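You operate a simulated robot arm through the tools that you are given. There is no shell and no other tool. Be economical: measure what you need, move in short steps, check, and stop when the job is done.

You run a simulated two-armed robot. Do the job below in one go: nothing can be reset, and whatever is moved stays where it is left.

Task
Unclip the black case and put bush No. 46 in the green crate.
Fine: free both clips; the lid goes on the clear end of the bench. Set down upright: what you pick out.

It is judged by the outcome, as a careful person would: the job done as asked, and still so three seconds after it is handed in. It fails if anything else is knocked over, pushed out of place, dropped, spilled or broken. A push-on lid holds only when it is set on centred and level and pressed home; a screw cap is set on level and turned clockwise until tight.

Robot
Two 7-joint arms with two-finger parallel grippers on one trunk, on a base that drives. Base frame: it is fixed to the floor where the robot stands at the start and does not move with it; the origin is under the middle of the robot, x ahead of it, y to its left, z up; the surface under the hand at the start is at about z = 86. Units: cm, degrees, N and s.
The left shoulder is at the start at [2, 11.3, 137.2], the right one opposite. With the tool pointing down near the work surface each hand reaches from about 10 to 56 cm from the robot's upright axis, wherever it stands, measured 20 degrees to its own side. Places, roughly: blue lid clip [40, -30, 100]; clear end of the packing bench [50, 20, 90]; inside of the green crate [30, -60, 90]; orange lid clip [50, 0, 100]. Payload 1.57 kg a hand.
The tool frame of a hand sits at the grasp point between the pads (the TCP): z along the fingers, y along the line on which they close. The tips reach 3 cm beyond it. The gripper opens to 8 cm. The fingers are 1.7 cm wide and 1.2 cm thick; the gripper's body (4 by 8.2 cm) begins 8 cm behind the TCP.
Orientation is that of the tool frame in the base frame, as a unit quaternion [x, y, z, w]. With the fingers straight down and closing along the base's y, the tool's x points along the base's -x, its y along +y and its z along -z.

Tools
- The arms move only by the tool apply_moves. It takes "left_steps", "right_steps" or both (then of equal length, played together; a hand with none holds still); each is a list that holds one entry, the list of rows, each a list of 6 numbers: the shift along the base's x, y, z in cm, then the turn, a rotation vector about the base's x, y, z in degrees. In form: [[[tx, ty, tz, rx, ry, rz], ...]]. A call has 1 to 12 rows; each row is the pose to reach, as a shift and turn from the pose commanded when the call began. "left_grip" and "right_grip" are, for a hand that has rows, the opening, from 0 (shut) to 1 (fully open), set as the call begins (left out, the last holds). Rows are played at 5 a second. More than 5 cm and 8.6 degrees between two rows, or a gripper value outside its range, and nothing of the call is played. Where a pose cannot be reached the arm comes as near as it can. A force on the tool above 40 N (or 10 N above the force at the start of the call, whichever is more), or a blocked arm, ends the call early, and 0.2 s more pass. The fingers move at their own pace (about 4.5 cm/s each) and stop on an object; they squeeze with about 25 N. The grip force told is the motor's: it shows also when the fingers shut on nothing. Time passes only in rows, and 0.2 s behind the last, so rows that repeat a pose let the fingers close. The reply holds the time, the measured pose of the TCP, the force on the tool along the base axes, the opening and the grip force, in the units named above and with some noise, with the torque about the TCP (base axes, N m) and any sound that the robot's microphone picked up.
- Cameras (640 x 400 px; columns grow to the right, rows downward): "scene" is now at [8.53, -3.36, 148.92]; the picture's right is [-0.38, -0.92, 0.00], its down [-0.62, 0.26, -0.74] and it looks along [0.68, -0.28, -0.67] (base axes); focal length 214 px, centre (320, 200). "left" rides on the left gripper at [7.2, 0.7, -12.2] in its tool frame; the picture's right is [-0.09, 1.00, 0.00], its down [-0.84, -0.08, -0.54] and it looks along [-0.54, -0.05, 0.84] (tool axes); focal length 238 px, centre (320, 200). "right" rides on the right gripper at [7.2, -0.7, -12.2] in its tool frame; the picture's right is [0.09, 1.00, 0.00], its down [-0.84, 0.08, -0.54] and it looks along [-0.54, 0.05, 0.84] (tool axes); focal length 238 px, centre (320, 200). There is no depth. A picture from a camera that has moved, and an enlarged one, comes with that camera's place and axes in the base frame and with its lens.
- camera(camera): a new picture of that camera. It takes no simulated time.
- move_column(by): slides the trunk up (or, below 0, down) by that many cm; the arms and the scene camera ride with it, the base frame stays. It gives what a move gives, with no picture.
- drive_base(legs): drives the robot by 1 to 6 legs, each [ahead, left, turn to the left] in cm, cm and degrees, along the robot's own axes; the way and the turn of a leg run together, so that a leg with both is an arc; at most 150 cm and 180 degrees a leg. The arms and the cameras ride along, it lands a little off, and it stops where it bumps. It gives what a move gives.
- head_to(pan, tilt): turns the head with the scene camera to pan (to the left, within 80 degrees either way) and tilt (down, from -29 to 69), counted from straight ahead of the robot. It gives what a move gives.
- zoom(camera, box): a new picture of the part [left, top, right, bottom] of that camera's present view, enlarged. It takes no simulated time.
- close_job(): hands the job in; it is judged then, once.

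Go step by step. Nothing tells you exact positions but the pictures and the camera data: compare them with the known pose of the tool, close in by small moves and look again before you grip or let go. The budget is 120 turns and 92 pictures, counting those below and the enlarged ones. Unless the task says otherwise, let go and move clear before handing in, and close with one line.

The tools are called after ">>>" by a JSON object that holds its "method" and its "body". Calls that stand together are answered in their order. apply_moves: Moves the arms, as the interface text tells. Its arguments: {"type":"object","properties":{"left_steps":{"type":"array","items":{"type":"array","items":{"type":"array","items":{"type":"number"}}}},"left_grip":{"type":"number"},"right_steps":{"type":"array","items":{"type":"array","items":{"type":"array","items":{"type":"number"}}}},"right_grip":{"type":"number"}},"required":[]} The other tools are called the same way: move_column (by) slides the trunk up or down; drive_base (legs) drives the base; head_to (pan, tilt) turns the head that bears the scene camera; camera (camera) takes a picture; zoom (camera, box) takes an enlarged picture of a part of a camera's view; close_job () hands the job in.

At the start:

```text
time: 0.0
left_tool_pos: [40.11, 0.76, 126.31]
left_orientation: [0.0, 1.0, 0.0, 0.0]
left_wrist_force: [0.0, 0.0, 0.6]
left_moment: [0.02, 0.0, -0.01]
left_finger_gap: 8.02
left_finger_force: 0.1
right_tool_pos: [35.88, -29.4, 132.87]
right_orientation: [0.0, 1.0, 0.001, 0.001]
right_wrist_force: [0.3, 0.6, -0.4]
right_moment: [-0.01, 0.01, 0.04]
right_finger_gap: 8.02
right_finger_force: 0.0
trunk travel left (down, up): [-42.5, 14.5]
robot x, y, heading: [0.03, -0.18, 0.2]
head pan, tilt: [-22.6, 42.3]
```

scene: 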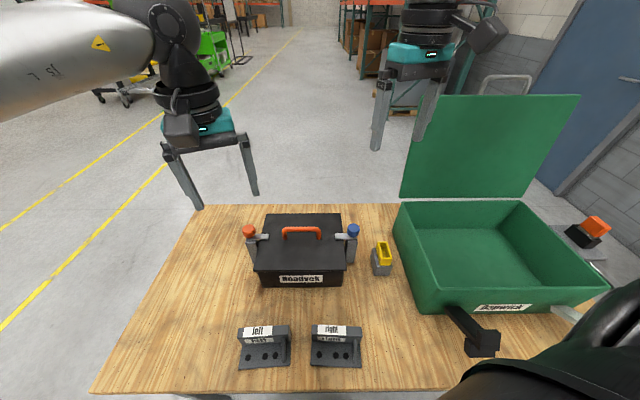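
right: 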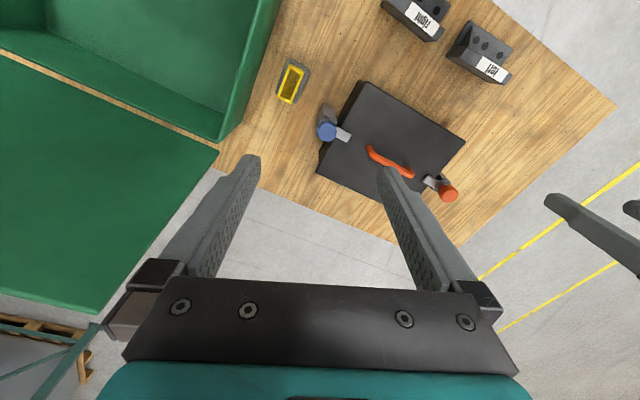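
left: 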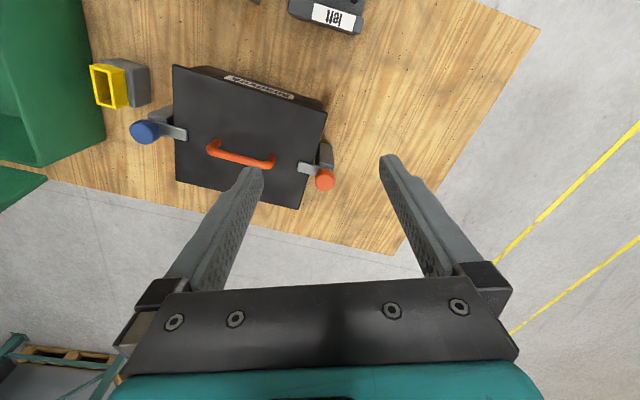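

The black case sits on the bench with an orange clip on its left, a blue clip on its right, and two labelled holders in front. I'll look closer at the clips and labels first.

>>> {"method": "zoom", "body": {"camera": "scene", "box": [220, 200, 400, 310]}}

>>> {"method": "zoom", "body": {"camera": "scene", "box": [220, 310, 380, 400]}}

>>> {"method": "zoom", "body": {"camera": "left", "box": [80, 40, 400, 240]}}

```text
3.56 times, centred on (310, 255) of scene
camera zoom: at [8.53, -3.36, 148.92], right [-0.38, -0.92, 0.0], down [-0.62, 0.26, -0.74], along [0.68, -0.28, -0.67], focal length 763 px, centre (356, 4)
```

zoom: 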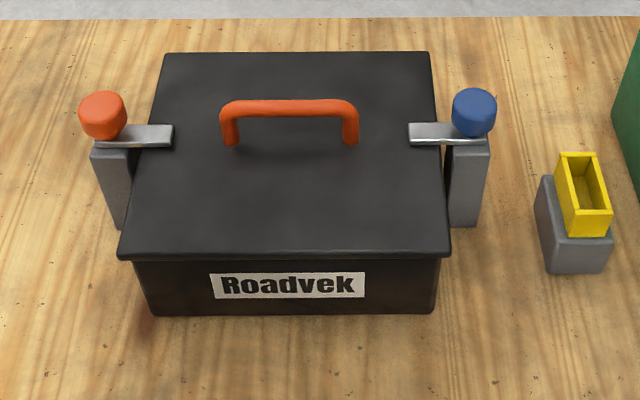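

```text
4.00 times, centred on (300, 355) of scene
camera zoom: at [8.53, -3.36, 148.92], right [-0.38, -0.92, 0.0], down [-0.62, 0.26, -0.74], along [0.68, -0.28, -0.67], focal length 858 px, centre (400, -420)
```

zoom: 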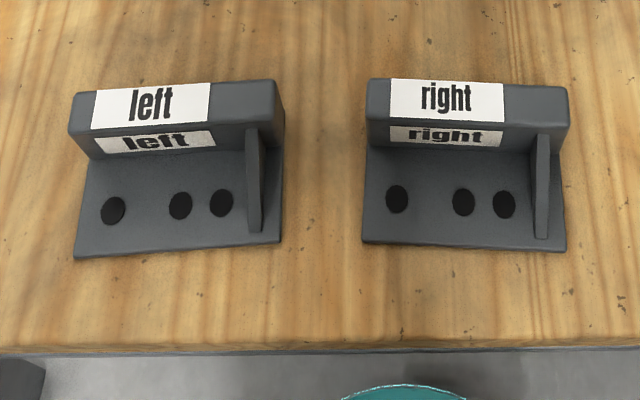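

```text
2.00 times, centred on (240, 140) of left
camera zoom: at [32.92, 1.38, 138.33], right [0.09, 1.0, 0.0], down [0.84, -0.08, 0.54], along [0.54, -0.05, -0.84], focal length 477 px, centre (480, 320)
```

zoom: 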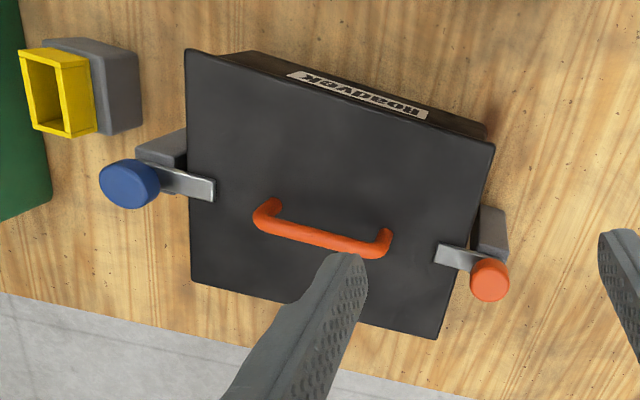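

Both clips consist of a post beside the case, a metal arm over the lid and a coloured knob, at about orange (53, 0.5, 100.6) and blue (42, -28, 100). I'll bring both hands above them for a closer look at how they work.

>>> {"method": "apply_moves", "body": {"left_steps": [[[3, 0, -3, 0, 0, 0], [6, 0, -6, 0, 0, 0], [9, 0, -9, 0, 0, 0], [12, 0, -11, 0, 0, 0], [12.5, 0, -11, 0, 0, 0]]], "right_steps": [[[1.5, 0, -4, 0, 0, 0], [3, 0, -8, 0, 0, 0], [4.5, 1, -12, 0, 0, 0], [6, 1.4, -16, 0, 0, 0], [6, 1.4, -18, 0, 0, 0]]]}}

>>> {"method": "camera", "body": {"camera": "left"}}

>>> {"method": "camera", "body": {"camera": "right"}}

>>> {"method": "camera", "body": {"camera": "scene"}}

```text
time: 1.2
left_tool_pos: [52.63, 0.83, 115.15]
left_orientation: [0.0, 1.0, -0.001, 0.0]
left_wrist_force: [-0.8, 0.0, 0.2]
left_moment: [0.0, 0.0, -0.01]
left_finger_gap: 8.03
left_finger_force: 0.1
right_tool_pos: [41.75, -27.73, 114.98]
right_orientation: [0.0, 1.0, 0.0, 0.001]
right_wrist_force: [0.8, 0.1, -0.7]
right_moment: [0.04, 0.01, -0.01]
right_finger_gap: 8.0
right_finger_force: 0.2
trunk travel left (down, up): [-42.5, 14.5]
robot x, y, heading: [-0.06, 0.01, 0.1]
head pan, tilt: [-22.6, 42.3]
```

```text
85 pictures are left
camera left: at [45.35, 1.42, 127.26], right [0.09, 1.0, 0.0], down [0.84, -0.08, 0.54], along [0.54, -0.05, -0.84], focal length 238 px, centre (320, 200)
```

left: 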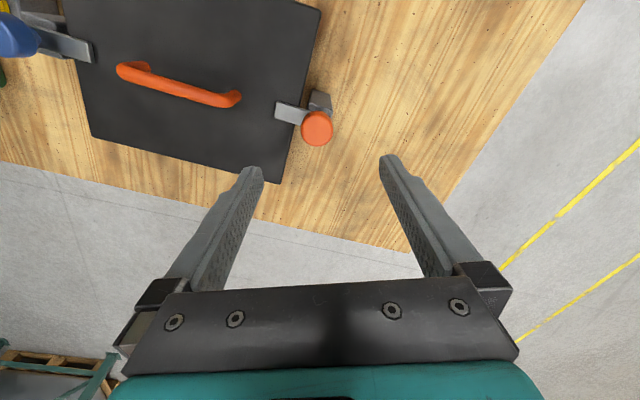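

```text
84 pictures are left
camera right: at [34.63, -28.33, 127.28], right [-0.09, 1.0, 0.0], down [0.84, 0.08, 0.54], along [0.54, 0.05, -0.84], focal length 238 px, centre (320, 200)
```

right: 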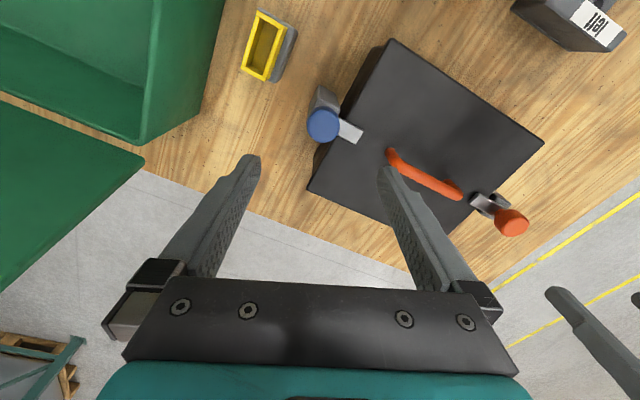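

```text
83 pictures are left
camera scene: at [8.5, -3.33, 148.92], right [-0.38, -0.92, 0.0], down [-0.62, 0.26, -0.74], along [0.68, -0.28, -0.67], focal length 214 px, centre (320, 200)
```

scene: 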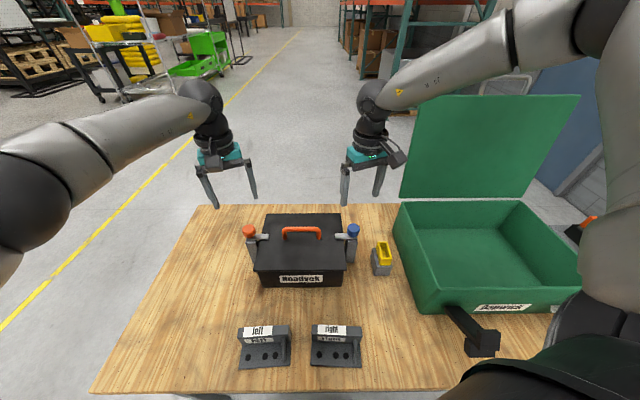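

The clip positions agree from both cameras. I'll zoom on the clips to understand the mechanism.

>>> {"method": "zoom", "body": {"camera": "left", "box": [256, 70, 384, 150]}}

>>> {"method": "zoom", "body": {"camera": "right", "box": [272, 70, 400, 150]}}

>>> {"method": "zoom", "body": {"camera": "scene", "box": [224, 205, 384, 305]}}

```text
5.00 times, centred on (320, 110) of left
camera zoom: at [45.35, 1.42, 127.26], right [0.09, 1.0, 0.0], down [0.84, -0.08, 0.54], along [0.54, -0.05, -0.84], focal length 1192 px, centre (320, 650)
```

zoom: 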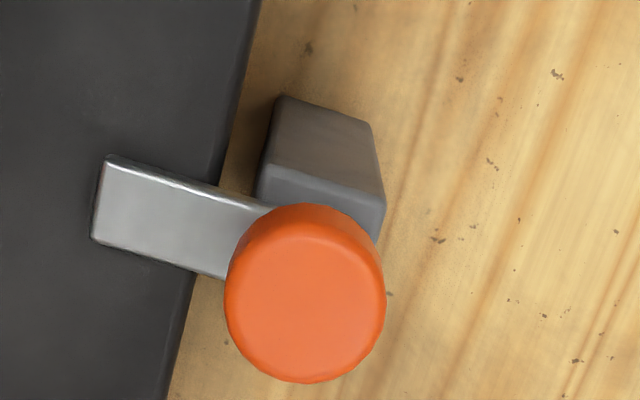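

```text
5.00 times, centred on (336, 110) of right
camera zoom: at [34.63, -28.33, 127.28], right [-0.09, 1.0, 0.0], down [0.84, 0.08, 0.54], along [0.54, 0.05, -0.84], focal length 1192 px, centre (240, 650)
```

zoom: 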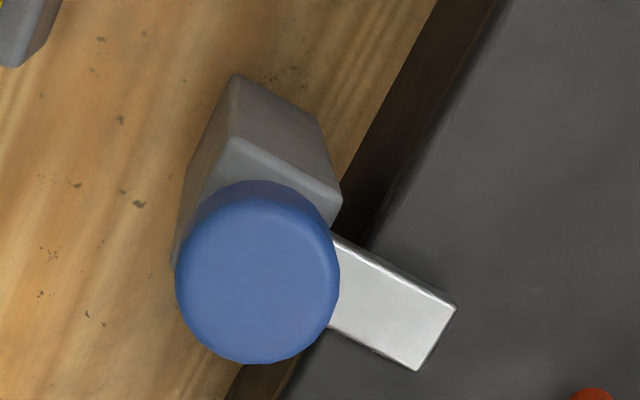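

```text
4.00 times, centred on (304, 255) of scene
camera zoom: at [8.5, -3.33, 148.92], right [-0.38, -0.92, 0.0], down [-0.62, 0.26, -0.74], along [0.68, -0.28, -0.67], focal length 858 px, centre (384, -20)
```

zoom: 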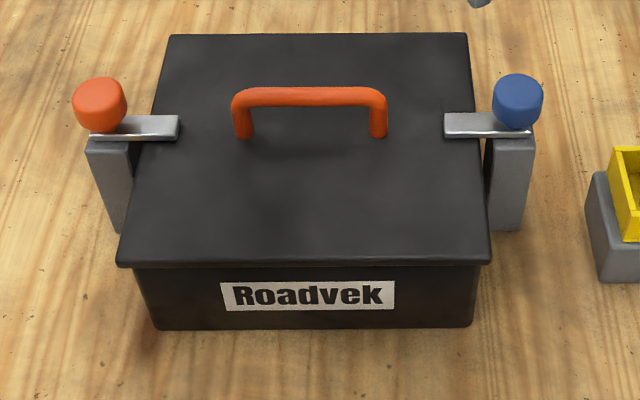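

The metal blade is held under a round knob on each post, so each clip should swing when its knob is turned. I'll descend to just above both knobs, with fingers turned off the blades.

>>> {"method": "apply_moves", "body": {"left_steps": [[[-0.2, -0.4, -3, 0, 0, 8], [-0.2, -0.4, -6, 0, 0, 16], [-0.2, -0.4, -8.5, 0, 0, 23], [-0.2, -0.4, -8.5, 0, 0, 23]]], "right_steps": [[[-0.2, 0.4, -3, 0, 0, 8], [-0.2, 0.4, -6, 0, 0, 16], [-0.2, 0.4, -8.5, 0, 0, 23], [-0.2, 0.4, -8.5, 0, 0, 23]]]}}

>>> {"method": "camera", "body": {"camera": "left"}}

>>> {"method": "camera", "body": {"camera": "right"}}

>>> {"method": "zoom", "body": {"camera": "scene", "box": [200, 170, 400, 295]}}

```text
time: 2.2
left_tool_pos: [52.27, 0.36, 106.57]
left_orientation: [-0.2, 0.98, 0.0, 0.0]
left_wrist_force: [-0.4, -0.5, -0.2]
left_moment: [0.02, 0.0, 0.02]
left_finger_gap: 7.99
left_finger_force: 0.2
right_tool_pos: [41.53, -27.33, 106.32]
right_orientation: [-0.2, 0.98, 0.0, 0.0]
right_wrist_force: [1.3, -0.5, 0.8]
right_moment: [0.0, -0.02, 0.01]
right_finger_gap: 8.0
right_finger_force: 0.0
trunk travel left (down, up): [-42.5, 14.5]
robot x, y, heading: [-0.12, 0.07, 0.0]
head pan, tilt: [-22.6, 42.3]
```

```text
79 pictures are left
camera left: at [45.48, -1.93, 118.67], right [-0.31, 0.95, 0.0], down [0.8, 0.26, 0.54], along [0.52, 0.17, -0.84], focal length 238 px, centre (320, 200)
```

left: 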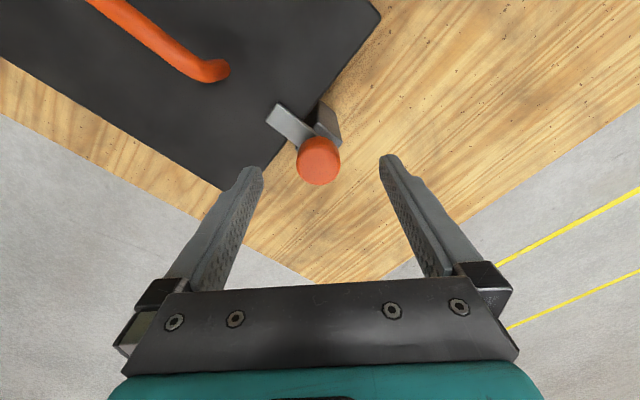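

```text
78 pictures are left
camera right: at [35.32, -30.67, 118.68], right [-0.48, 0.88, 0.0], down [0.74, 0.4, 0.54], along [0.48, 0.26, -0.84], focal length 238 px, centre (320, 200)
```

right: 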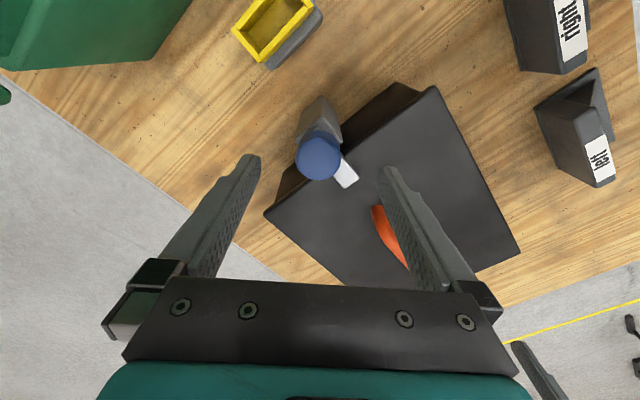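

```text
3.20 times, centred on (300, 232) of scene
camera zoom: at [8.49, -3.35, 148.92], right [-0.38, -0.92, 0.0], down [-0.62, 0.26, -0.74], along [0.68, -0.28, -0.67], focal length 686 px, centre (384, 96)
```

zoom: 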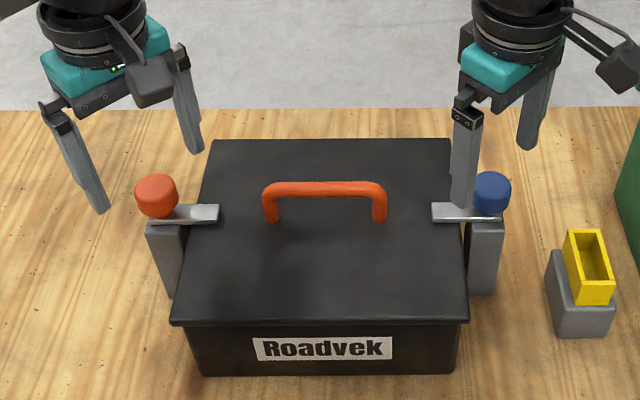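

Both hands are centred over their knobs. I'll lower the fingertips around them and close gently.

>>> {"method": "apply_moves", "body": {"left_steps": [[[0, -0.1, -1.5, 0, 0, 0], [0, -0.1, -2.9, 0, 0, 0], [0, -0.1, -2.9, 0, 0, 0]]], "right_steps": [[[0, -0.1, -1.5, 0, 0, 0], [0, -0.1, -2.7, 0, 0, 0], [0, -0.1, -2.7, 0, 0, 0]]]}}

>>> {"method": "zoom", "body": {"camera": "scene", "box": [200, 170, 400, 295]}}

```text
time: 3.0
left_tool_pos: [52.32, 0.33, 103.7]
left_orientation: [-0.2, 0.98, 0.0, 0.0]
left_wrist_force: [0.2, -0.6, 0.2]
left_moment: [-0.03, -0.02, 0.01]
left_finger_gap: 7.99
left_finger_force: 0.0
right_tool_pos: [41.59, -27.49, 103.76]
right_orientation: [-0.2, 0.98, 0.0, 0.0]
right_wrist_force: [-0.3, 0.2, 0.1]
right_moment: [0.03, 0.0, 0.04]
right_finger_gap: 8.02
right_finger_force: 0.1
trunk travel left (down, up): [-42.5, 14.5]
robot x, y, heading: [0.3, 0.01, 0.1]
head pan, tilt: [-22.6, 42.3]
```

```text
3.20 times, centred on (300, 232) of scene
camera zoom: at [8.51, -3.38, 148.92], right [-0.38, -0.92, 0.0], down [-0.62, 0.26, -0.74], along [0.68, -0.28, -0.67], focal length 686 px, centre (384, 96)
```

zoom: 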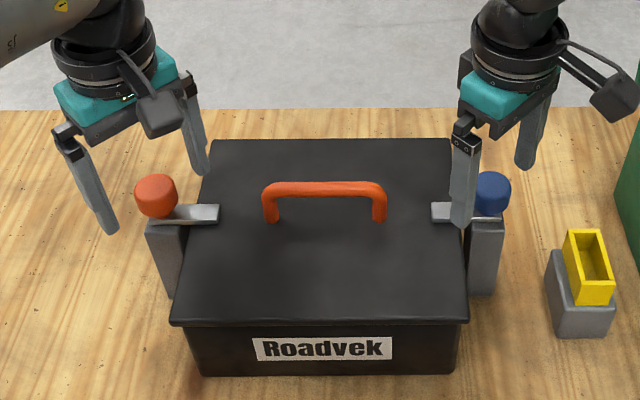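

Heights look right and nothing is touching. Now closing both grippers on the knobs.

>>> {"method": "apply_moves", "body": {"left_steps": [[[0, 0, 0, 0, 0, 0], [0, 0, 0, 0, 0, 0], [0, 0, 0, 0, 0, 0], [0, 0, 0, 0, 0, 0]]], "left_grip": 0, "right_steps": [[[0, 0, 0, 0, 0, 0], [0, 0, 0, 0, 0, 0], [0, 0, 0, 0, 0, 0], [0, 0, 0, 0, 0, 0]]], "right_grip": 0}}

>>> {"method": "camera", "body": {"camera": "left"}}

>>> {"method": "zoom", "body": {"camera": "scene", "box": [200, 170, 400, 295]}}

```text
time: 4.0
left_tool_pos: [52.41, 0.18, 103.69]
left_orientation: [-0.198, 0.98, -0.001, 0.001]
left_wrist_force: [4.5, -6.9, -3.6]
left_moment: [0.0, -0.2, -0.04]
left_finger_gap: 3.59
left_finger_force: 26.0
right_tool_pos: [41.66, -27.5, 103.62]
right_orientation: [-0.199, 0.98, 0.001, 0.0]
right_wrist_force: [-3.0, 2.8, 4.3]
right_moment: [-0.07, -0.01, -0.03]
right_finger_gap: 3.6
right_finger_force: 25.2
trunk travel left (down, up): [-42.5, 14.5]
robot x, y, heading: [-0.33, -0.03, -0.1]
head pan, tilt: [-22.6, 42.3]
```

```text
75 pictures are left
camera left: at [45.57, -2.04, 115.81], right [-0.3, 0.95, 0.0], down [0.8, 0.26, 0.54], along [0.52, 0.16, -0.84], focal length 238 px, centre (320, 200)
```

left: 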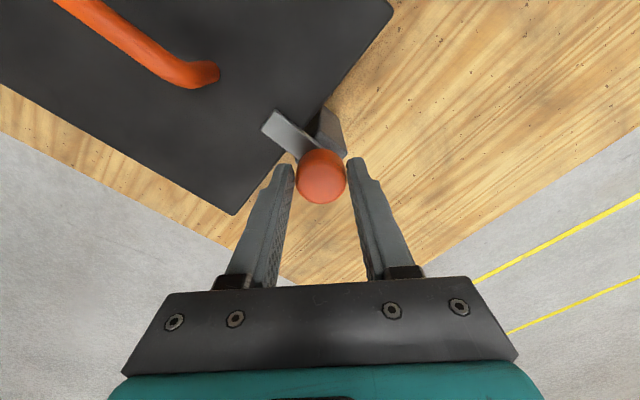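

```text
3.20 times, centred on (300, 232) of scene
camera zoom: at [8.57, -3.4, 148.91], right [-0.38, -0.92, 0.0], down [-0.62, 0.26, -0.74], along [0.68, -0.28, -0.67], focal length 686 px, centre (384, 96)
```

zoom: 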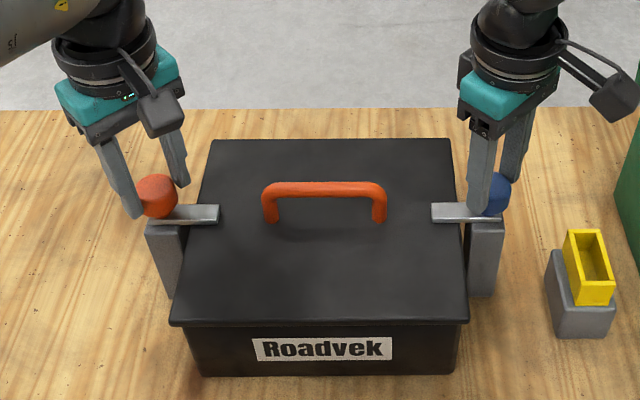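

Both knobs are gripped (3.6 cm wide). I'll try a small counter-clockwise turn on orange and a small clockwise turn on blue, and read the torque.

>>> {"method": "apply_moves", "body": {"left_steps": [[[0, 0, 0, 0, 0, 5], [0, 0, 0, 0, 0, 10], [0, 0, 0, 0, 0, 15]]], "right_steps": [[[0, 0, 0, 0, 0, -5], [0, 0, 0, 0, 0, -10], [0, 0, 0, 0, 0, -15]]]}}

>>> {"method": "zoom", "body": {"camera": "scene", "box": [200, 170, 400, 295]}}

```text
time: 4.8
left_tool_pos: [52.56, 0.06, 103.75]
left_orientation: [-0.326, 0.945, -0.003, 0.001]
left_wrist_force: [16.4, -16.6, -15.8]
left_moment: [0.28, -0.29, -0.18]
left_finger_gap: 3.55
left_finger_force: 42.6
right_tool_pos: [41.52, -27.41, 103.78]
right_orientation: [-0.069, 0.998, 0.001, -0.001]
right_wrist_force: [-12.9, 10.8, 14.8]
right_moment: [0.28, -0.24, 0.02]
right_finger_gap: 3.53
right_finger_force: 42.3
trunk travel left (down, up): [-42.5, 14.5]
robot x, y, heading: [0.07, -0.2, -0.0]
head pan, tilt: [-22.6, 42.3]
```

```text
3.20 times, centred on (300, 232) of scene
camera zoom: at [8.59, -3.41, 148.91], right [-0.38, -0.92, 0.0], down [-0.62, 0.26, -0.74], along [0.68, -0.28, -0.67], focal length 686 px, centre (384, 96)
```

zoom: 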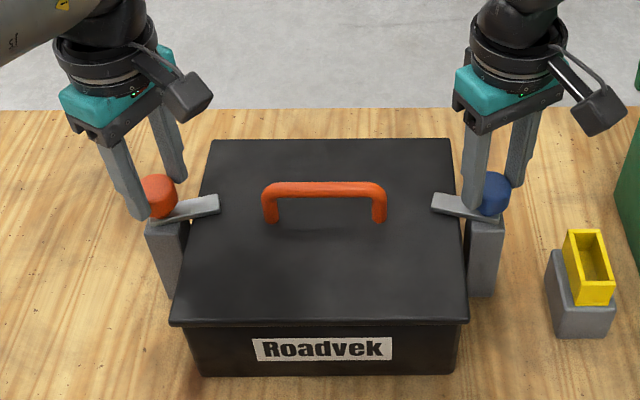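

Both clips swing the right way. The side forces show a slight centring error, so I'll continue turning with small corrections.

>>> {"method": "apply_moves", "body": {"left_steps": [[[0.3, -0.3, 0, 0, 0, 0], [0.3, -0.3, -0.1, 0, 0, 8], [0.3, -0.3, -0.1, 0, 0, 16], [0.3, -0.3, -0.1, 0, 0, 24]]], "right_steps": [[[-0.2, 0.2, 0, 0, 0, 0], [-0.2, 0.2, 0.1, 0, 0, -8], [-0.2, 0.2, 0.1, 0, 0, -16], [-0.2, 0.2, 0.1, 0, 0, -24]]]}}

>>> {"method": "zoom", "body": {"camera": "scene", "box": [200, 170, 400, 295]}}

```text
time: 5.8
left_tool_pos: [52.84, -0.13, 103.77]
left_orientation: [-0.517, 0.856, 0.0, -0.002]
left_wrist_force: [-11.4, -5.7, 12.8]
left_moment: [-0.72, 0.61, 0.0]
left_finger_gap: 3.52
left_finger_force: 42.3
right_tool_pos: [41.55, -27.27, 103.66]
right_orientation: [0.14, 0.99, 0.001, 0.0]
right_wrist_force: [12.4, 9.4, -28.9]
right_moment: [-0.03, -0.12, 0.04]
right_finger_gap: 3.56
right_finger_force: 42.8
trunk travel left (down, up): [-42.5, 14.5]
robot x, y, heading: [0.39, 0.18, -0.2]
head pan, tilt: [-22.6, 42.3]
```

```text
3.20 times, centred on (300, 232) of scene
camera zoom: at [8.66, -3.41, 148.9], right [-0.38, -0.92, 0.0], down [-0.62, 0.26, -0.74], along [0.68, -0.28, -0.67], focal length 686 px, centre (384, 96)
```

zoom: 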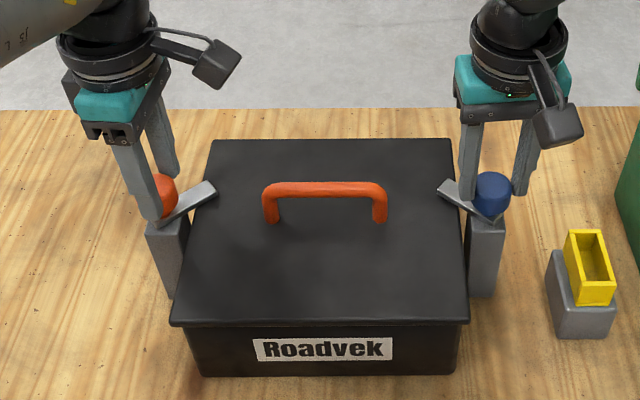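

About 39 degrees so far. Continuing with corrections.

>>> {"method": "apply_moves", "body": {"left_steps": [[[-0.1, -0.1, 0.1, 0, 0, 0], [-0.1, -0.1, 0.1, 0, 0, 8], [-0.1, -0.1, 0.1, 0, 0, 16], [-0.1, -0.1, 0.1, 0, 0, 24]]], "right_steps": [[[0.1, 0.1, -0.2, 0, 0, 0], [0.15, 0.1, -0.2, 0, 0, -8], [0.15, 0.1, -0.2, 0, 0, -16], [0.15, 0.1, -0.2, 0, 0, -24]]]}}

>>> {"method": "zoom", "body": {"camera": "scene", "box": [200, 170, 400, 295]}}

```text
time: 6.8
left_tool_pos: [52.99, -0.19, 103.81]
left_orientation: [-0.683, 0.73, -0.004, 0.003]
left_wrist_force: [26.2, -13.2, -15.3]
left_moment: [0.58, -0.32, -0.21]
left_finger_gap: 3.57
left_finger_force: 42.4
right_tool_pos: [41.59, -27.14, 103.74]
right_orientation: [0.344, 0.939, 0.001, -0.003]
right_wrist_force: [-13.6, 6.9, 24.9]
right_moment: [0.59, 0.54, -0.03]
right_finger_gap: 3.52
right_finger_force: 42.4
trunk travel left (down, up): [-42.5, 14.5]
robot x, y, heading: [-0.08, -0.09, 0.1]
head pan, tilt: [-22.6, 42.3]
```

```text
3.20 times, centred on (300, 232) of scene
camera zoom: at [8.7, -3.37, 148.92], right [-0.38, -0.92, 0.0], down [-0.62, 0.26, -0.74], along [0.68, -0.28, -0.67], focal length 686 px, centre (384, 96)
```

zoom: 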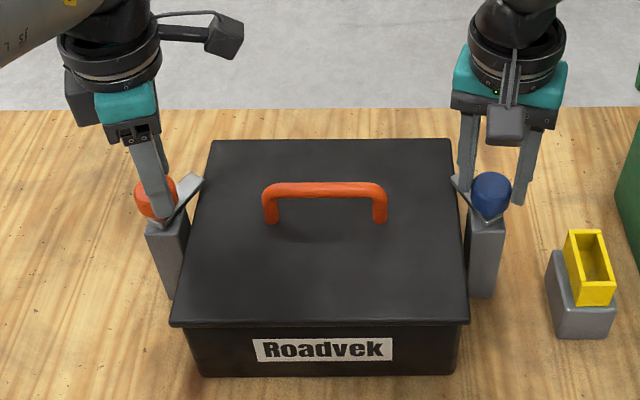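

Around 63 degrees now; one more turn should bring the blades clear of the lid.

>>> {"method": "apply_moves", "body": {"left_steps": [[[0.2, -0.1, -0.1, 0, 0, 0], [0.2, -0.1, -0.1, 0, 0, 8], [0.2, -0.1, -0.1, 0, 0, 16], [0.2, -0.1, -0.1, 0, 0, 24], [0.2, -0.1, -0.1, 0, 0, 30]]], "right_steps": [[[-0.1, 0.1, 0.15, 0, 0, 0], [-0.1, 0.1, 0.15, 0, 0, -8], [-0.1, 0.1, 0.15, 0, 0, -16], [-0.1, 0.1, 0.15, 0, 0, -24], [-0.1, 0.1, 0.15, 0, 0, -30]]]}}

>>> {"method": "zoom", "body": {"camera": "scene", "box": [200, 170, 400, 295]}}

>>> {"method": "camera", "body": {"camera": "left"}}

```text
time: 8.0
left_tool_pos: [53.22, -0.07, 103.69]
left_orientation: [0.849, -0.528, 0.005, -0.002]
left_wrist_force: [26.7, 1.2, 1.6]
left_moment: [-0.27, -0.33, -0.53]
left_finger_gap: 3.56
left_finger_force: 42.1
right_tool_pos: [41.69, -27.3, 103.69]
right_orientation: [0.574, 0.819, -0.002, 0.001]
right_wrist_force: [-4.0, -1.0, 11.7]
right_moment: [0.05, -0.06, 0.48]
right_finger_gap: 3.59
right_finger_force: 42.5
trunk travel left (down, up): [-42.5, 14.5]
robot x, y, heading: [-0.41, 0.12, 0.1]
head pan, tilt: [-22.6, 42.3]
```

```text
3.20 times, centred on (300, 232) of scene
camera zoom: at [8.8, -3.3, 148.91], right [-0.38, -0.92, 0.0], down [-0.62, 0.26, -0.74], along [0.68, -0.28, -0.67], focal length 686 px, centre (384, 96)
```

zoom: 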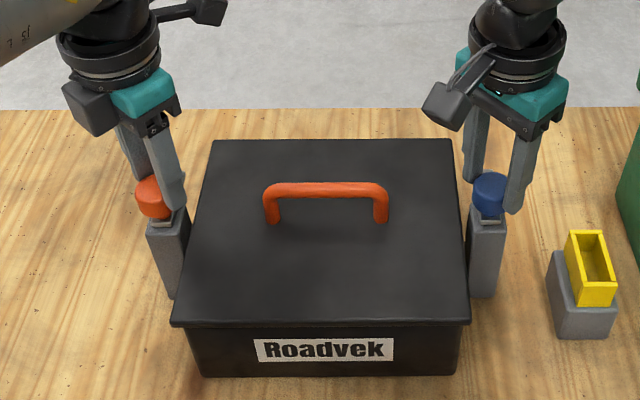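

```text
69 pictures are left
camera left: at [55.74, -6.82, 115.89], right [-0.93, -0.36, -0.01], down [-0.31, 0.78, 0.54], along [-0.19, 0.51, -0.84], focal length 238 px, centre (320, 200)
```

left: 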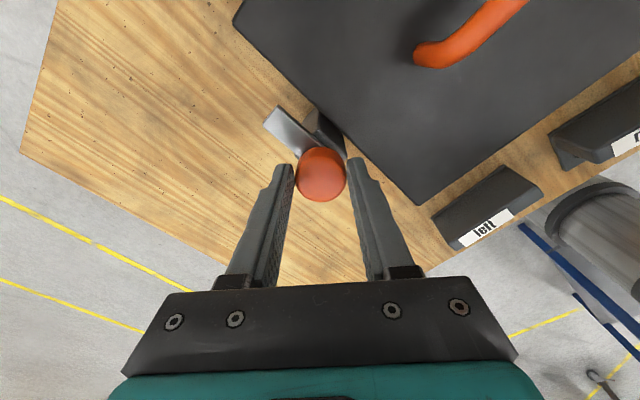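

Both blades point away from the case along its sides. I'll release both knobs and lift.

>>> {"method": "apply_moves", "body": {"left_steps": [[[0, 0, 0, 0, 0, 0], [0, 0, 0, 0, 0, 0], [0, 0, 0, 0, 0, 0], [0, 0, 3, 0, 0, 0], [0, 0, 8, 0, 0, 0], [0, 0, 13, 0, 0, 0]]], "left_grip": 0.75, "right_steps": [[[0, 0, 0, 0, 0, 0], [0, 0, 0, 0, 0, 0], [0, 0, 0, 0, 0, 0], [0, 0, 3, 0, 0, 0], [0, 0, 8, 0, 0, 0], [0, 0, 13, 0, 0, 0]]], "right_grip": 0.75}}

>>> {"method": "camera", "body": {"camera": "scene"}}

>>> {"method": "camera", "body": {"camera": "left"}}

```text
time: 9.4
left_tool_pos: [52.44, -0.06, 116.72]
left_orientation: [0.848, -0.53, 0.0, 0.0]
left_wrist_force: [0.1, -0.7, -0.1]
left_moment: [-0.04, 0.0, 0.01]
left_finger_gap: 6.03
left_finger_force: 0.0
right_tool_pos: [41.25, -27.46, 116.62]
right_orientation: [0.574, 0.819, 0.001, 0.0]
right_wrist_force: [0.4, -0.8, 0.3]
right_moment: [0.0, -0.06, 0.02]
right_finger_gap: 6.01
right_finger_force: 0.0
trunk travel left (down, up): [-42.5, 14.5]
robot x, y, heading: [0.51, 0.01, -0.1]
head pan, tilt: [-22.6, 42.3]
```

```text
68 pictures are left
camera scene: at [8.42, -3.35, 148.93], right [-0.38, -0.92, 0.0], down [-0.62, 0.26, -0.74], along [0.68, -0.28, -0.67], focal length 214 px, centre (320, 200)
```

scene: 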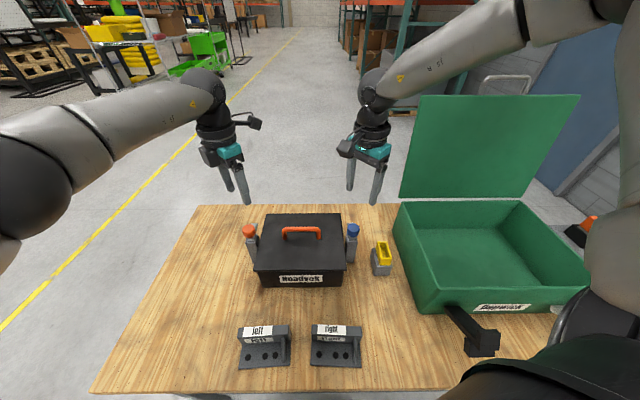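

```text
67 pictures are left
camera left: at [55.04, -6.92, 128.89], right [-0.94, -0.35, 0.0], down [-0.3, 0.79, 0.54], along [-0.19, 0.51, -0.84], focal length 238 px, centre (320, 200)
```

left: 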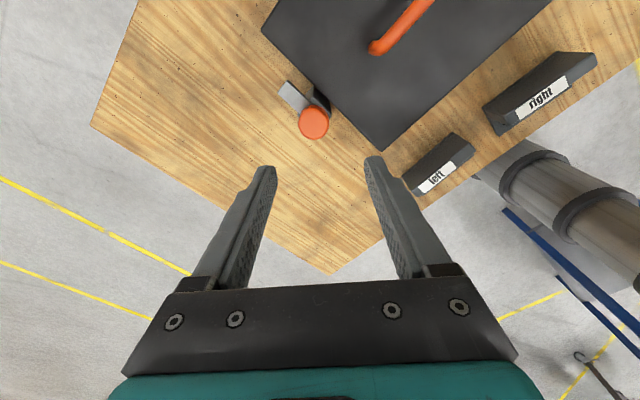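

Both clips are free. Next I'll back the right hand off upward and bring the left hand over the orange handle, at about (46, -13), with its fingers closing across the bar.

>>> {"method": "apply_moves", "body": {"left_steps": [[[0, -1, 1, 0, 0, -8], [-1, -3, 1, 0, 0, -16], [-2, -5, 1, 0, 0, -24], [-3, -8, 0, 0, 0, -32], [-5, -10, -1, 0, 0, -40], [-6.4, -13, -3, 0, 0, -48], [-6.4, -13, -5, 0, 0, -48]]], "left_grip": 0.75, "right_steps": [[[-1, -2, 3, 0, 0, 8], [-2, -4, 6, 0, 0, 16], [-3, -5, 9, 0, 0, 24], [-4, -6, 12, 0, 0, 32], [-5, -7, 15, 0, 0, 40], [-5, -8, 17, 0, 0, 48], [-5, -8, 17, 0, 0, 48]]]}}

>>> {"method": "camera", "body": {"camera": "left"}}

>>> {"method": "camera", "body": {"camera": "scene"}}

```text
time: 11.0
left_tool_pos: [46.54, -13.06, 111.8]
left_orientation: [-0.559, 0.829, 0.0, -0.001]
left_wrist_force: [0.8, -0.4, -0.7]
left_moment: [-0.01, -0.01, -0.02]
left_finger_gap: 6.0
left_finger_force: 0.1
right_tool_pos: [36.37, -35.34, 133.83]
right_orientation: [0.19, 0.982, 0.0, -0.001]
right_wrist_force: [0.6, 1.4, -0.3]
right_moment: [-0.01, 0.0, -0.01]
right_finger_gap: 6.02
right_finger_force: 0.0
trunk travel left (down, up): [-42.5, 14.5]
robot x, y, heading: [-0.42, -0.03, -0.0]
head pan, tilt: [-22.6, 42.3]
```

```text
66 pictures are left
camera left: at [43.22, -19.56, 123.87], right [-0.89, 0.46, 0.0], down [0.39, 0.75, 0.54], along [0.25, 0.48, -0.84], focal length 238 px, centre (320, 200)
```

left: 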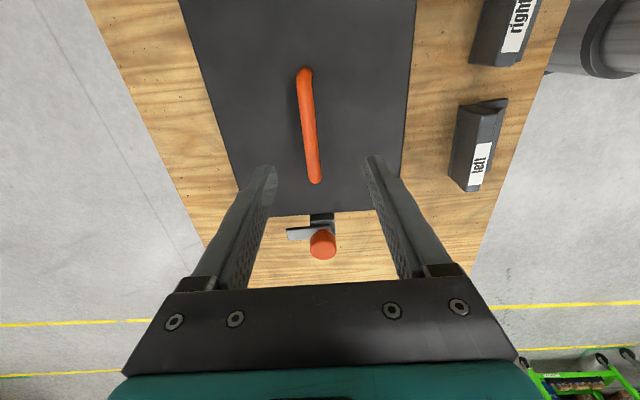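

```text
65 pictures are left
camera scene: at [8.55, -3.23, 148.92], right [-0.38, -0.92, 0.0], down [-0.62, 0.26, -0.74], along [0.68, -0.28, -0.67], focal length 214 px, centre (320, 200)
```

scene: 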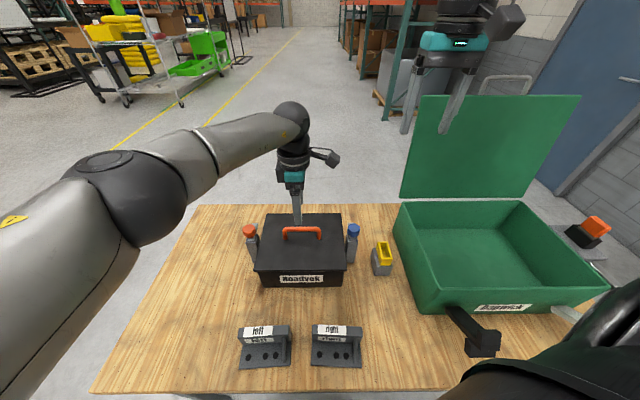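

The handle bar runs along the case's width, centred around (46.8, -14), top near z 102–103. I'll descend part-way and check.

>>> {"method": "apply_moves", "body": {"left_steps": [[[0.2, -0.7, -3, 0, 0, 0], [0.2, -0.7, -5.5, 0, 0, 0], [0.2, -0.7, -5.5, 0, 0, 0]]]}}

>>> {"method": "camera", "body": {"camera": "left"}}

>>> {"method": "zoom", "body": {"camera": "scene", "box": [220, 180, 380, 280]}}

```text
time: 11.8
left_tool_pos: [46.47, -13.84, 106.22]
left_orientation: [-0.559, 0.829, -0.001, 0.0]
left_wrist_force: [0.9, 0.4, 0.3]
left_moment: [-0.04, 0.01, -0.02]
left_finger_gap: 6.03
left_finger_force: 0.0
right_tool_pos: [36.28, -35.38, 133.76]
right_orientation: [0.191, 0.982, -0.001, 0.001]
right_wrist_force: [-0.1, -0.7, 0.6]
right_moment: [0.01, -0.04, 0.02]
right_finger_gap: 5.99
right_finger_force: 0.0
trunk travel left (down, up): [-42.5, 14.5]
robot x, y, heading: [-0.06, -0.14, -0.1]
head pan, tilt: [-22.6, 42.3]
```

```text
64 pictures are left
camera left: at [43.16, -20.42, 118.31], right [-0.89, 0.46, 0.0], down [0.38, 0.75, 0.54], along [0.25, 0.48, -0.84], focal length 238 px, centre (320, 200)
```

left: 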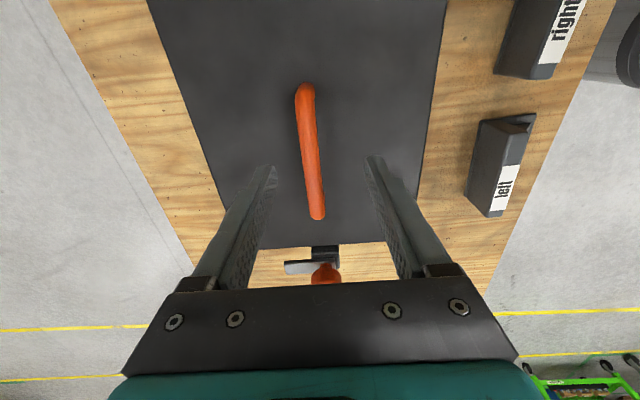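

```text
4.00 times, centred on (300, 230) of scene
camera zoom: at [8.53, -3.36, 148.92], right [-0.38, -0.92, 0.0], down [-0.62, 0.26, -0.74], along [0.68, -0.28, -0.67], focal length 858 px, centre (400, 80)
```

zoom: 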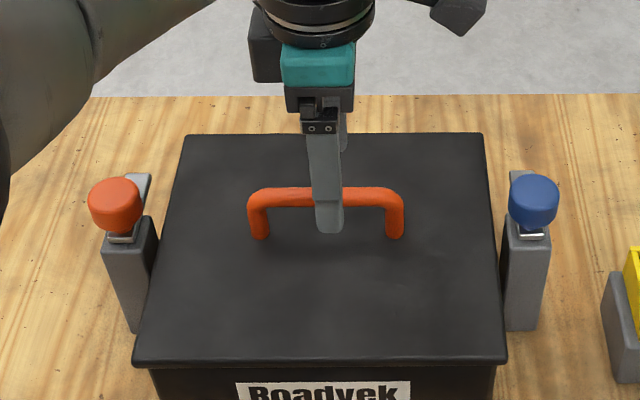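

The bar is centred between the fingers and aligned. Lowering and gripping it.

>>> {"method": "apply_moves", "body": {"left_steps": [[[0.2, -0.1, -1.5, 0, 0, 0], [0.2, -0.1, -3, 0, 0, 0], [0.2, -0.1, -3.2, 0, 0, 0]]]}}

>>> {"method": "zoom", "body": {"camera": "scene", "box": [220, 180, 380, 280]}}

```text
time: 12.6
left_tool_pos: [46.43, -13.86, 103.22]
left_orientation: [-0.559, 0.829, -0.002, 0.001]
left_wrist_force: [0.2, 0.0, 0.2]
left_moment: [0.0, -0.02, 0.01]
left_finger_gap: 6.0
left_finger_force: 0.1
left hand out of reach, approached as far as the arm can: row 2, 3
right_tool_pos: [36.39, -35.26, 133.76]
right_orientation: [0.191, 0.982, 0.0, 0.0]
right_wrist_force: [0.8, 0.3, 0.4]
right_moment: [0.0, 0.02, -0.01]
right_finger_gap: 6.0
right_finger_force: 0.1
trunk travel left (down, up): [-42.5, 14.5]
robot x, y, heading: [-0.16, 0.04, 0.0]
head pan, tilt: [-22.6, 42.3]
```

```text
4.00 times, centred on (300, 230) of scene
camera zoom: at [8.52, -3.37, 148.92], right [-0.38, -0.92, 0.0], down [-0.62, 0.26, -0.74], along [0.68, -0.28, -0.67], focal length 858 px, centre (400, 80)
```

zoom: 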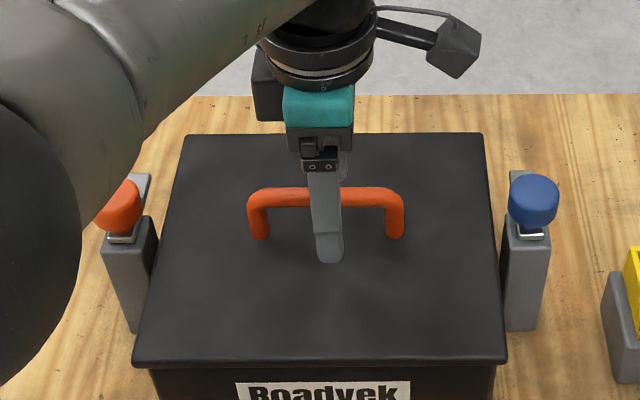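

I'm at the reach limit but well placed around the bar; closing now.

>>> {"method": "apply_moves", "body": {"left_steps": [[[0, 0, 0, 0, 0, 0], [0, 0, 0, 0, 0, 0], [0, 0, 0, 0, 0, 0], [0, 0, 0, 0, 0, 0]]], "left_grip": 0}}

>>> {"method": "zoom", "body": {"camera": "scene", "box": [220, 180, 380, 280]}}

```text
time: 13.6
left_tool_pos: [46.77, -13.79, 103.24]
left_orientation: [-0.559, 0.829, -0.004, 0.002]
left_wrist_force: [15.1, -7.4, 8.1]
left_moment: [-0.2, -0.26, -0.01]
left_finger_gap: 1.33
left_finger_force: 24.8
right_tool_pos: [36.52, -35.36, 133.63]
right_orientation: [0.191, 0.982, 0.0, 0.0]
right_wrist_force: [-0.3, 0.1, 0.0]
right_moment: [-0.01, 0.02, 0.01]
right_finger_gap: 6.0
right_finger_force: 0.0
trunk travel left (down, up): [-42.5, 14.5]
robot x, y, heading: [-0.12, -0.18, -0.1]
head pan, tilt: [-22.6, 42.3]
```

```text
4.00 times, centred on (300, 230) of scene
camera zoom: at [8.72, -3.47, 148.91], right [-0.38, -0.92, 0.0], down [-0.62, 0.26, -0.74], along [0.68, -0.28, -0.67], focal length 858 px, centre (400, 80)
```

zoom: 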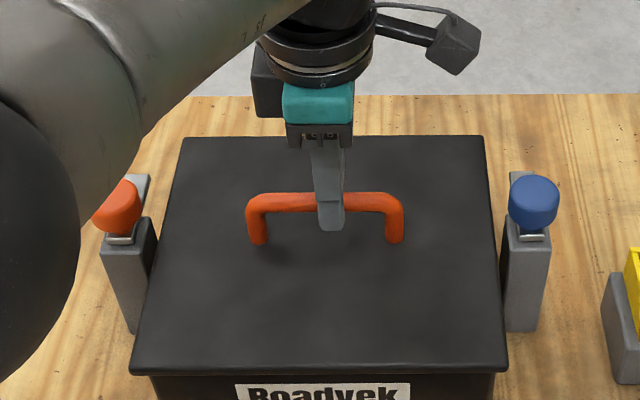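

Gripped at 1.3 cm. I'll raise it using small steps, relieving the side load, and watch for the lid coming up.

>>> {"method": "apply_moves", "body": {"left_steps": [[[0.2, 0, 1, 0, 0, 0], [0.2, 0, 2, 0, 0, 0], [0.2, 0, 3.5, 0, 0, 0], [0.2, 0, 5, 0, 0, 0]]]}}

>>> {"method": "camera", "body": {"camera": "scene"}}

```text
time: 14.6
left_tool_pos: [46.56, -13.8, 108.07]
left_orientation: [-0.56, 0.829, 0.0, 0.0]
left_wrist_force: [0.8, -0.6, -3.4]
left_moment: [0.02, 0.03, 0.0]
left_finger_gap: 1.33
left_finger_force: 25.2
right_tool_pos: [36.32, -35.28, 133.75]
right_orientation: [0.19, 0.982, 0.0, 0.0]
right_wrist_force: [-0.1, -0.1, 0.0]
right_moment: [-0.01, 0.01, -0.02]
right_finger_gap: 6.0
right_finger_force: 0.0
trunk travel left (down, up): [-42.5, 14.5]
robot x, y, heading: [0.08, 0.07, 0.1]
head pan, tilt: [-22.6, 42.3]
```

```text
60 pictures are left
camera scene: at [8.56, -3.35, 148.91], right [-0.38, -0.92, 0.0], down [-0.62, 0.26, -0.74], along [0.68, -0.28, -0.67], focal length 214 px, centre (320, 200)
```

scene: 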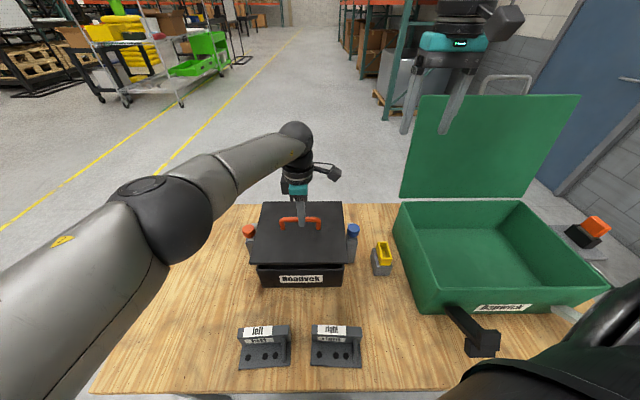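

The lid is free and hanging level. I'll raise it above the knobs and carry it to the clear left end, about (47, 20.7).

>>> {"method": "apply_moves", "body": {"left_steps": [[[0, 0, 4, 0, 0, 0], [0, 0, 7, 0, 0, 0], [0, 3.5, 7, 0, 0, 0], [0, 7.5, 7, 0, 0, 0], [0, 11.5, 7, 0, 0, 0], [0, 15.5, 7, 0, 0, 0], [0, 19.5, 7, 0, 0, 0], [0, 23.5, 7, 0, 0, 0], [0.2, 27.5, 7, 0, 0, 0], [0.3, 31.5, 7, 0, 0, 0], [0.3, 34.5, 7, 0, 0, 0], [0.3, 34.5, 7, 0, 0, 0]]]}}

>>> {"method": "camera", "body": {"camera": "scene"}}

>>> {"method": "zoom", "body": {"camera": "scene", "box": [230, 205, 390, 305]}}

```text
time: 17.2
left_tool_pos: [47.05, 20.87, 115.03]
left_orientation: [-0.559, 0.829, -0.001, -0.001]
left_wrist_force: [0.8, 1.1, -1.4]
left_moment: [-0.01, 0.04, 0.0]
left_finger_gap: 1.32
left_finger_force: 24.4
right_tool_pos: [36.43, -35.52, 133.73]
right_orientation: [0.191, 0.982, -0.001, 0.0]
right_wrist_force: [-0.4, -0.4, -0.1]
right_moment: [-0.01, -0.02, 0.0]
right_finger_gap: 6.03
right_finger_force: 0.1
trunk travel left (down, up): [-42.5, 14.5]
robot x, y, heading: [0.01, -0.11, -0.2]
head pan, tilt: [-22.6, 42.3]
```

```text
59 pictures are left
camera scene: at [8.57, -3.4, 148.91], right [-0.38, -0.92, 0.0], down [-0.62, 0.26, -0.74], along [0.68, -0.28, -0.67], focal length 214 px, centre (320, 200)
```

scene: 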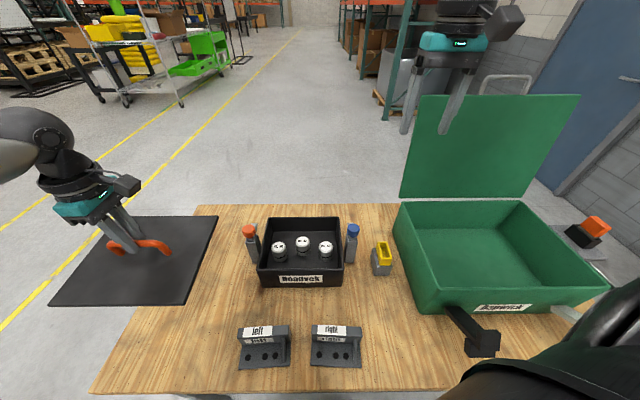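

```text
4.00 times, centred on (310, 255) of scene
camera zoom: at [8.57, -3.4, 148.91], right [-0.38, -0.92, 0.0], down [-0.62, 0.26, -0.74], along [0.68, -0.28, -0.67], focal length 858 px, centre (360, -20)
```

zoom: 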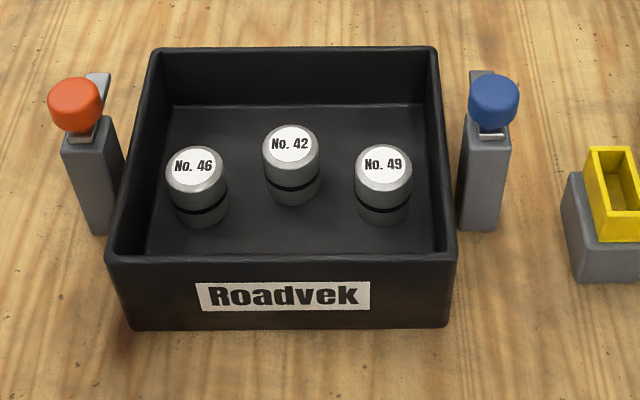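

No. 46 is the left bush in the case. I'll lower the lid onto the clear end, first to about 5 cm above the bench.

>>> {"method": "apply_moves", "body": {"left_steps": [[[0.3, 0.7, -4, 0, 0, 0], [0.3, 0.7, -8, 0, 0, 0], [0.3, 0.7, -12, 0, 0, 0], [0.3, 0.7, -16, 0, 0, 0], [0.3, 0.7, -19, 0, 0, 0], [0.3, 0.7, -19, 0, 0, 0]]]}}

>>> {"method": "camera", "body": {"camera": "scene"}}

>>> {"method": "camera", "body": {"camera": "left"}}

```text
time: 18.6
left_tool_pos: [47.28, 21.51, 96.08]
left_orientation: [-0.558, 0.83, -0.001, 0.0]
left_wrist_force: [-0.1, 0.8, -2.8]
left_moment: [0.0, 0.04, -0.01]
left_finger_gap: 1.32
left_finger_force: 24.4
right_tool_pos: [36.37, -35.4, 133.81]
right_orientation: [0.19, 0.982, 0.0, 0.0]
right_wrist_force: [-0.3, 0.4, -0.4]
right_moment: [-0.02, -0.01, 0.02]
right_finger_gap: 6.01
right_finger_force: 0.1
trunk travel left (down, up): [-42.5, 14.5]
robot x, y, heading: [0.1, -0.01, -0.1]
head pan, tilt: [-22.6, 42.3]
```

```text
57 pictures are left
camera scene: at [8.54, -3.34, 148.92], right [-0.38, -0.92, 0.0], down [-0.62, 0.26, -0.74], along [0.68, -0.28, -0.67], focal length 214 px, centre (320, 200)
```

scene: 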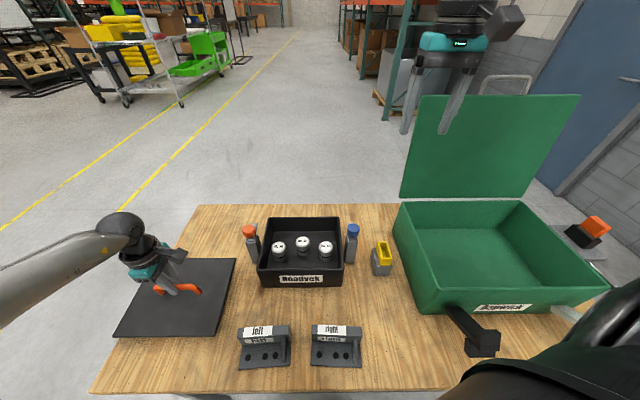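

```text
56 pictures are left
camera left: at [44.09, 14.98, 108.16], right [-0.89, 0.46, 0.0], down [0.38, 0.75, 0.54], along [0.25, 0.48, -0.84], focal length 238 px, centre (320, 200)
```

left: 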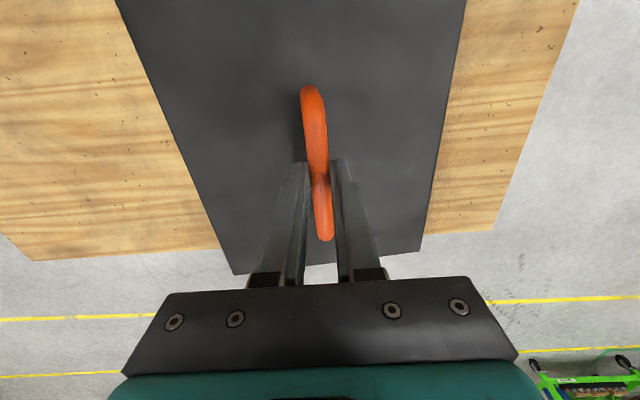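

The lid clears the bench edge by about 3 cm on the left and the clip post on the right. Lowering gently to contact.

>>> {"method": "apply_moves", "body": {"left_steps": [[[0, 0, -1.5, 0, 0, 0], [0, 0, -3, 0, 0, 0], [0, 0, -3.7, 0, 0, 0], [0, 0, -4.3, 0, 0, 0], [0, 0, -4.8, 0, 0, 0]]]}}

>>> {"method": "zoom", "body": {"camera": "scene", "box": [90, 200, 250, 400]}}

```text
time: 19.8
left_tool_pos: [47.3, 21.4, 91.6]
left_orientation: [-0.559, 0.829, -0.001, 0.002]
left_wrist_force: [3.5, -1.7, 19.0]
left_moment: [-0.01, 0.06, 0.0]
left_finger_gap: 1.35
left_finger_force: 25.4
right_tool_pos: [36.22, -35.42, 133.75]
right_orientation: [0.191, 0.982, 0.001, 0.0]
right_wrist_force: [-0.3, -0.8, -2.0]
right_moment: [0.02, -0.05, -0.01]
right_finger_gap: 5.98
right_finger_force: 0.0
trunk travel left (down, up): [-42.5, 14.5]
robot x, y, heading: [0.03, 0.1, 0.2]
head pan, tilt: [-22.6, 42.3]
```

```text
2.00 times, centred on (170, 300) of scene
camera zoom: at [8.42, -3.45, 148.93], right [-0.38, -0.92, 0.0], down [-0.62, 0.26, -0.74], along [0.68, -0.28, -0.67], focal length 429 px, centre (620, 0)
```

zoom: 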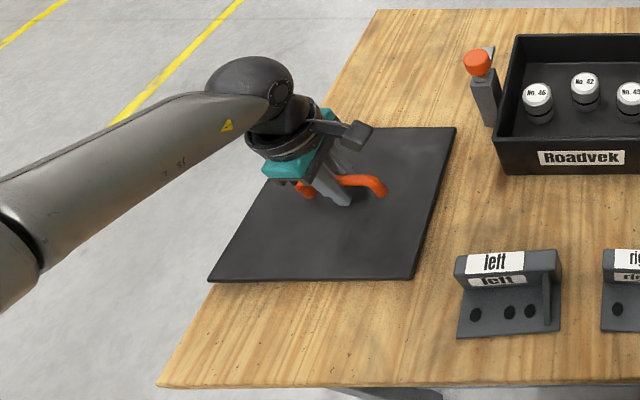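

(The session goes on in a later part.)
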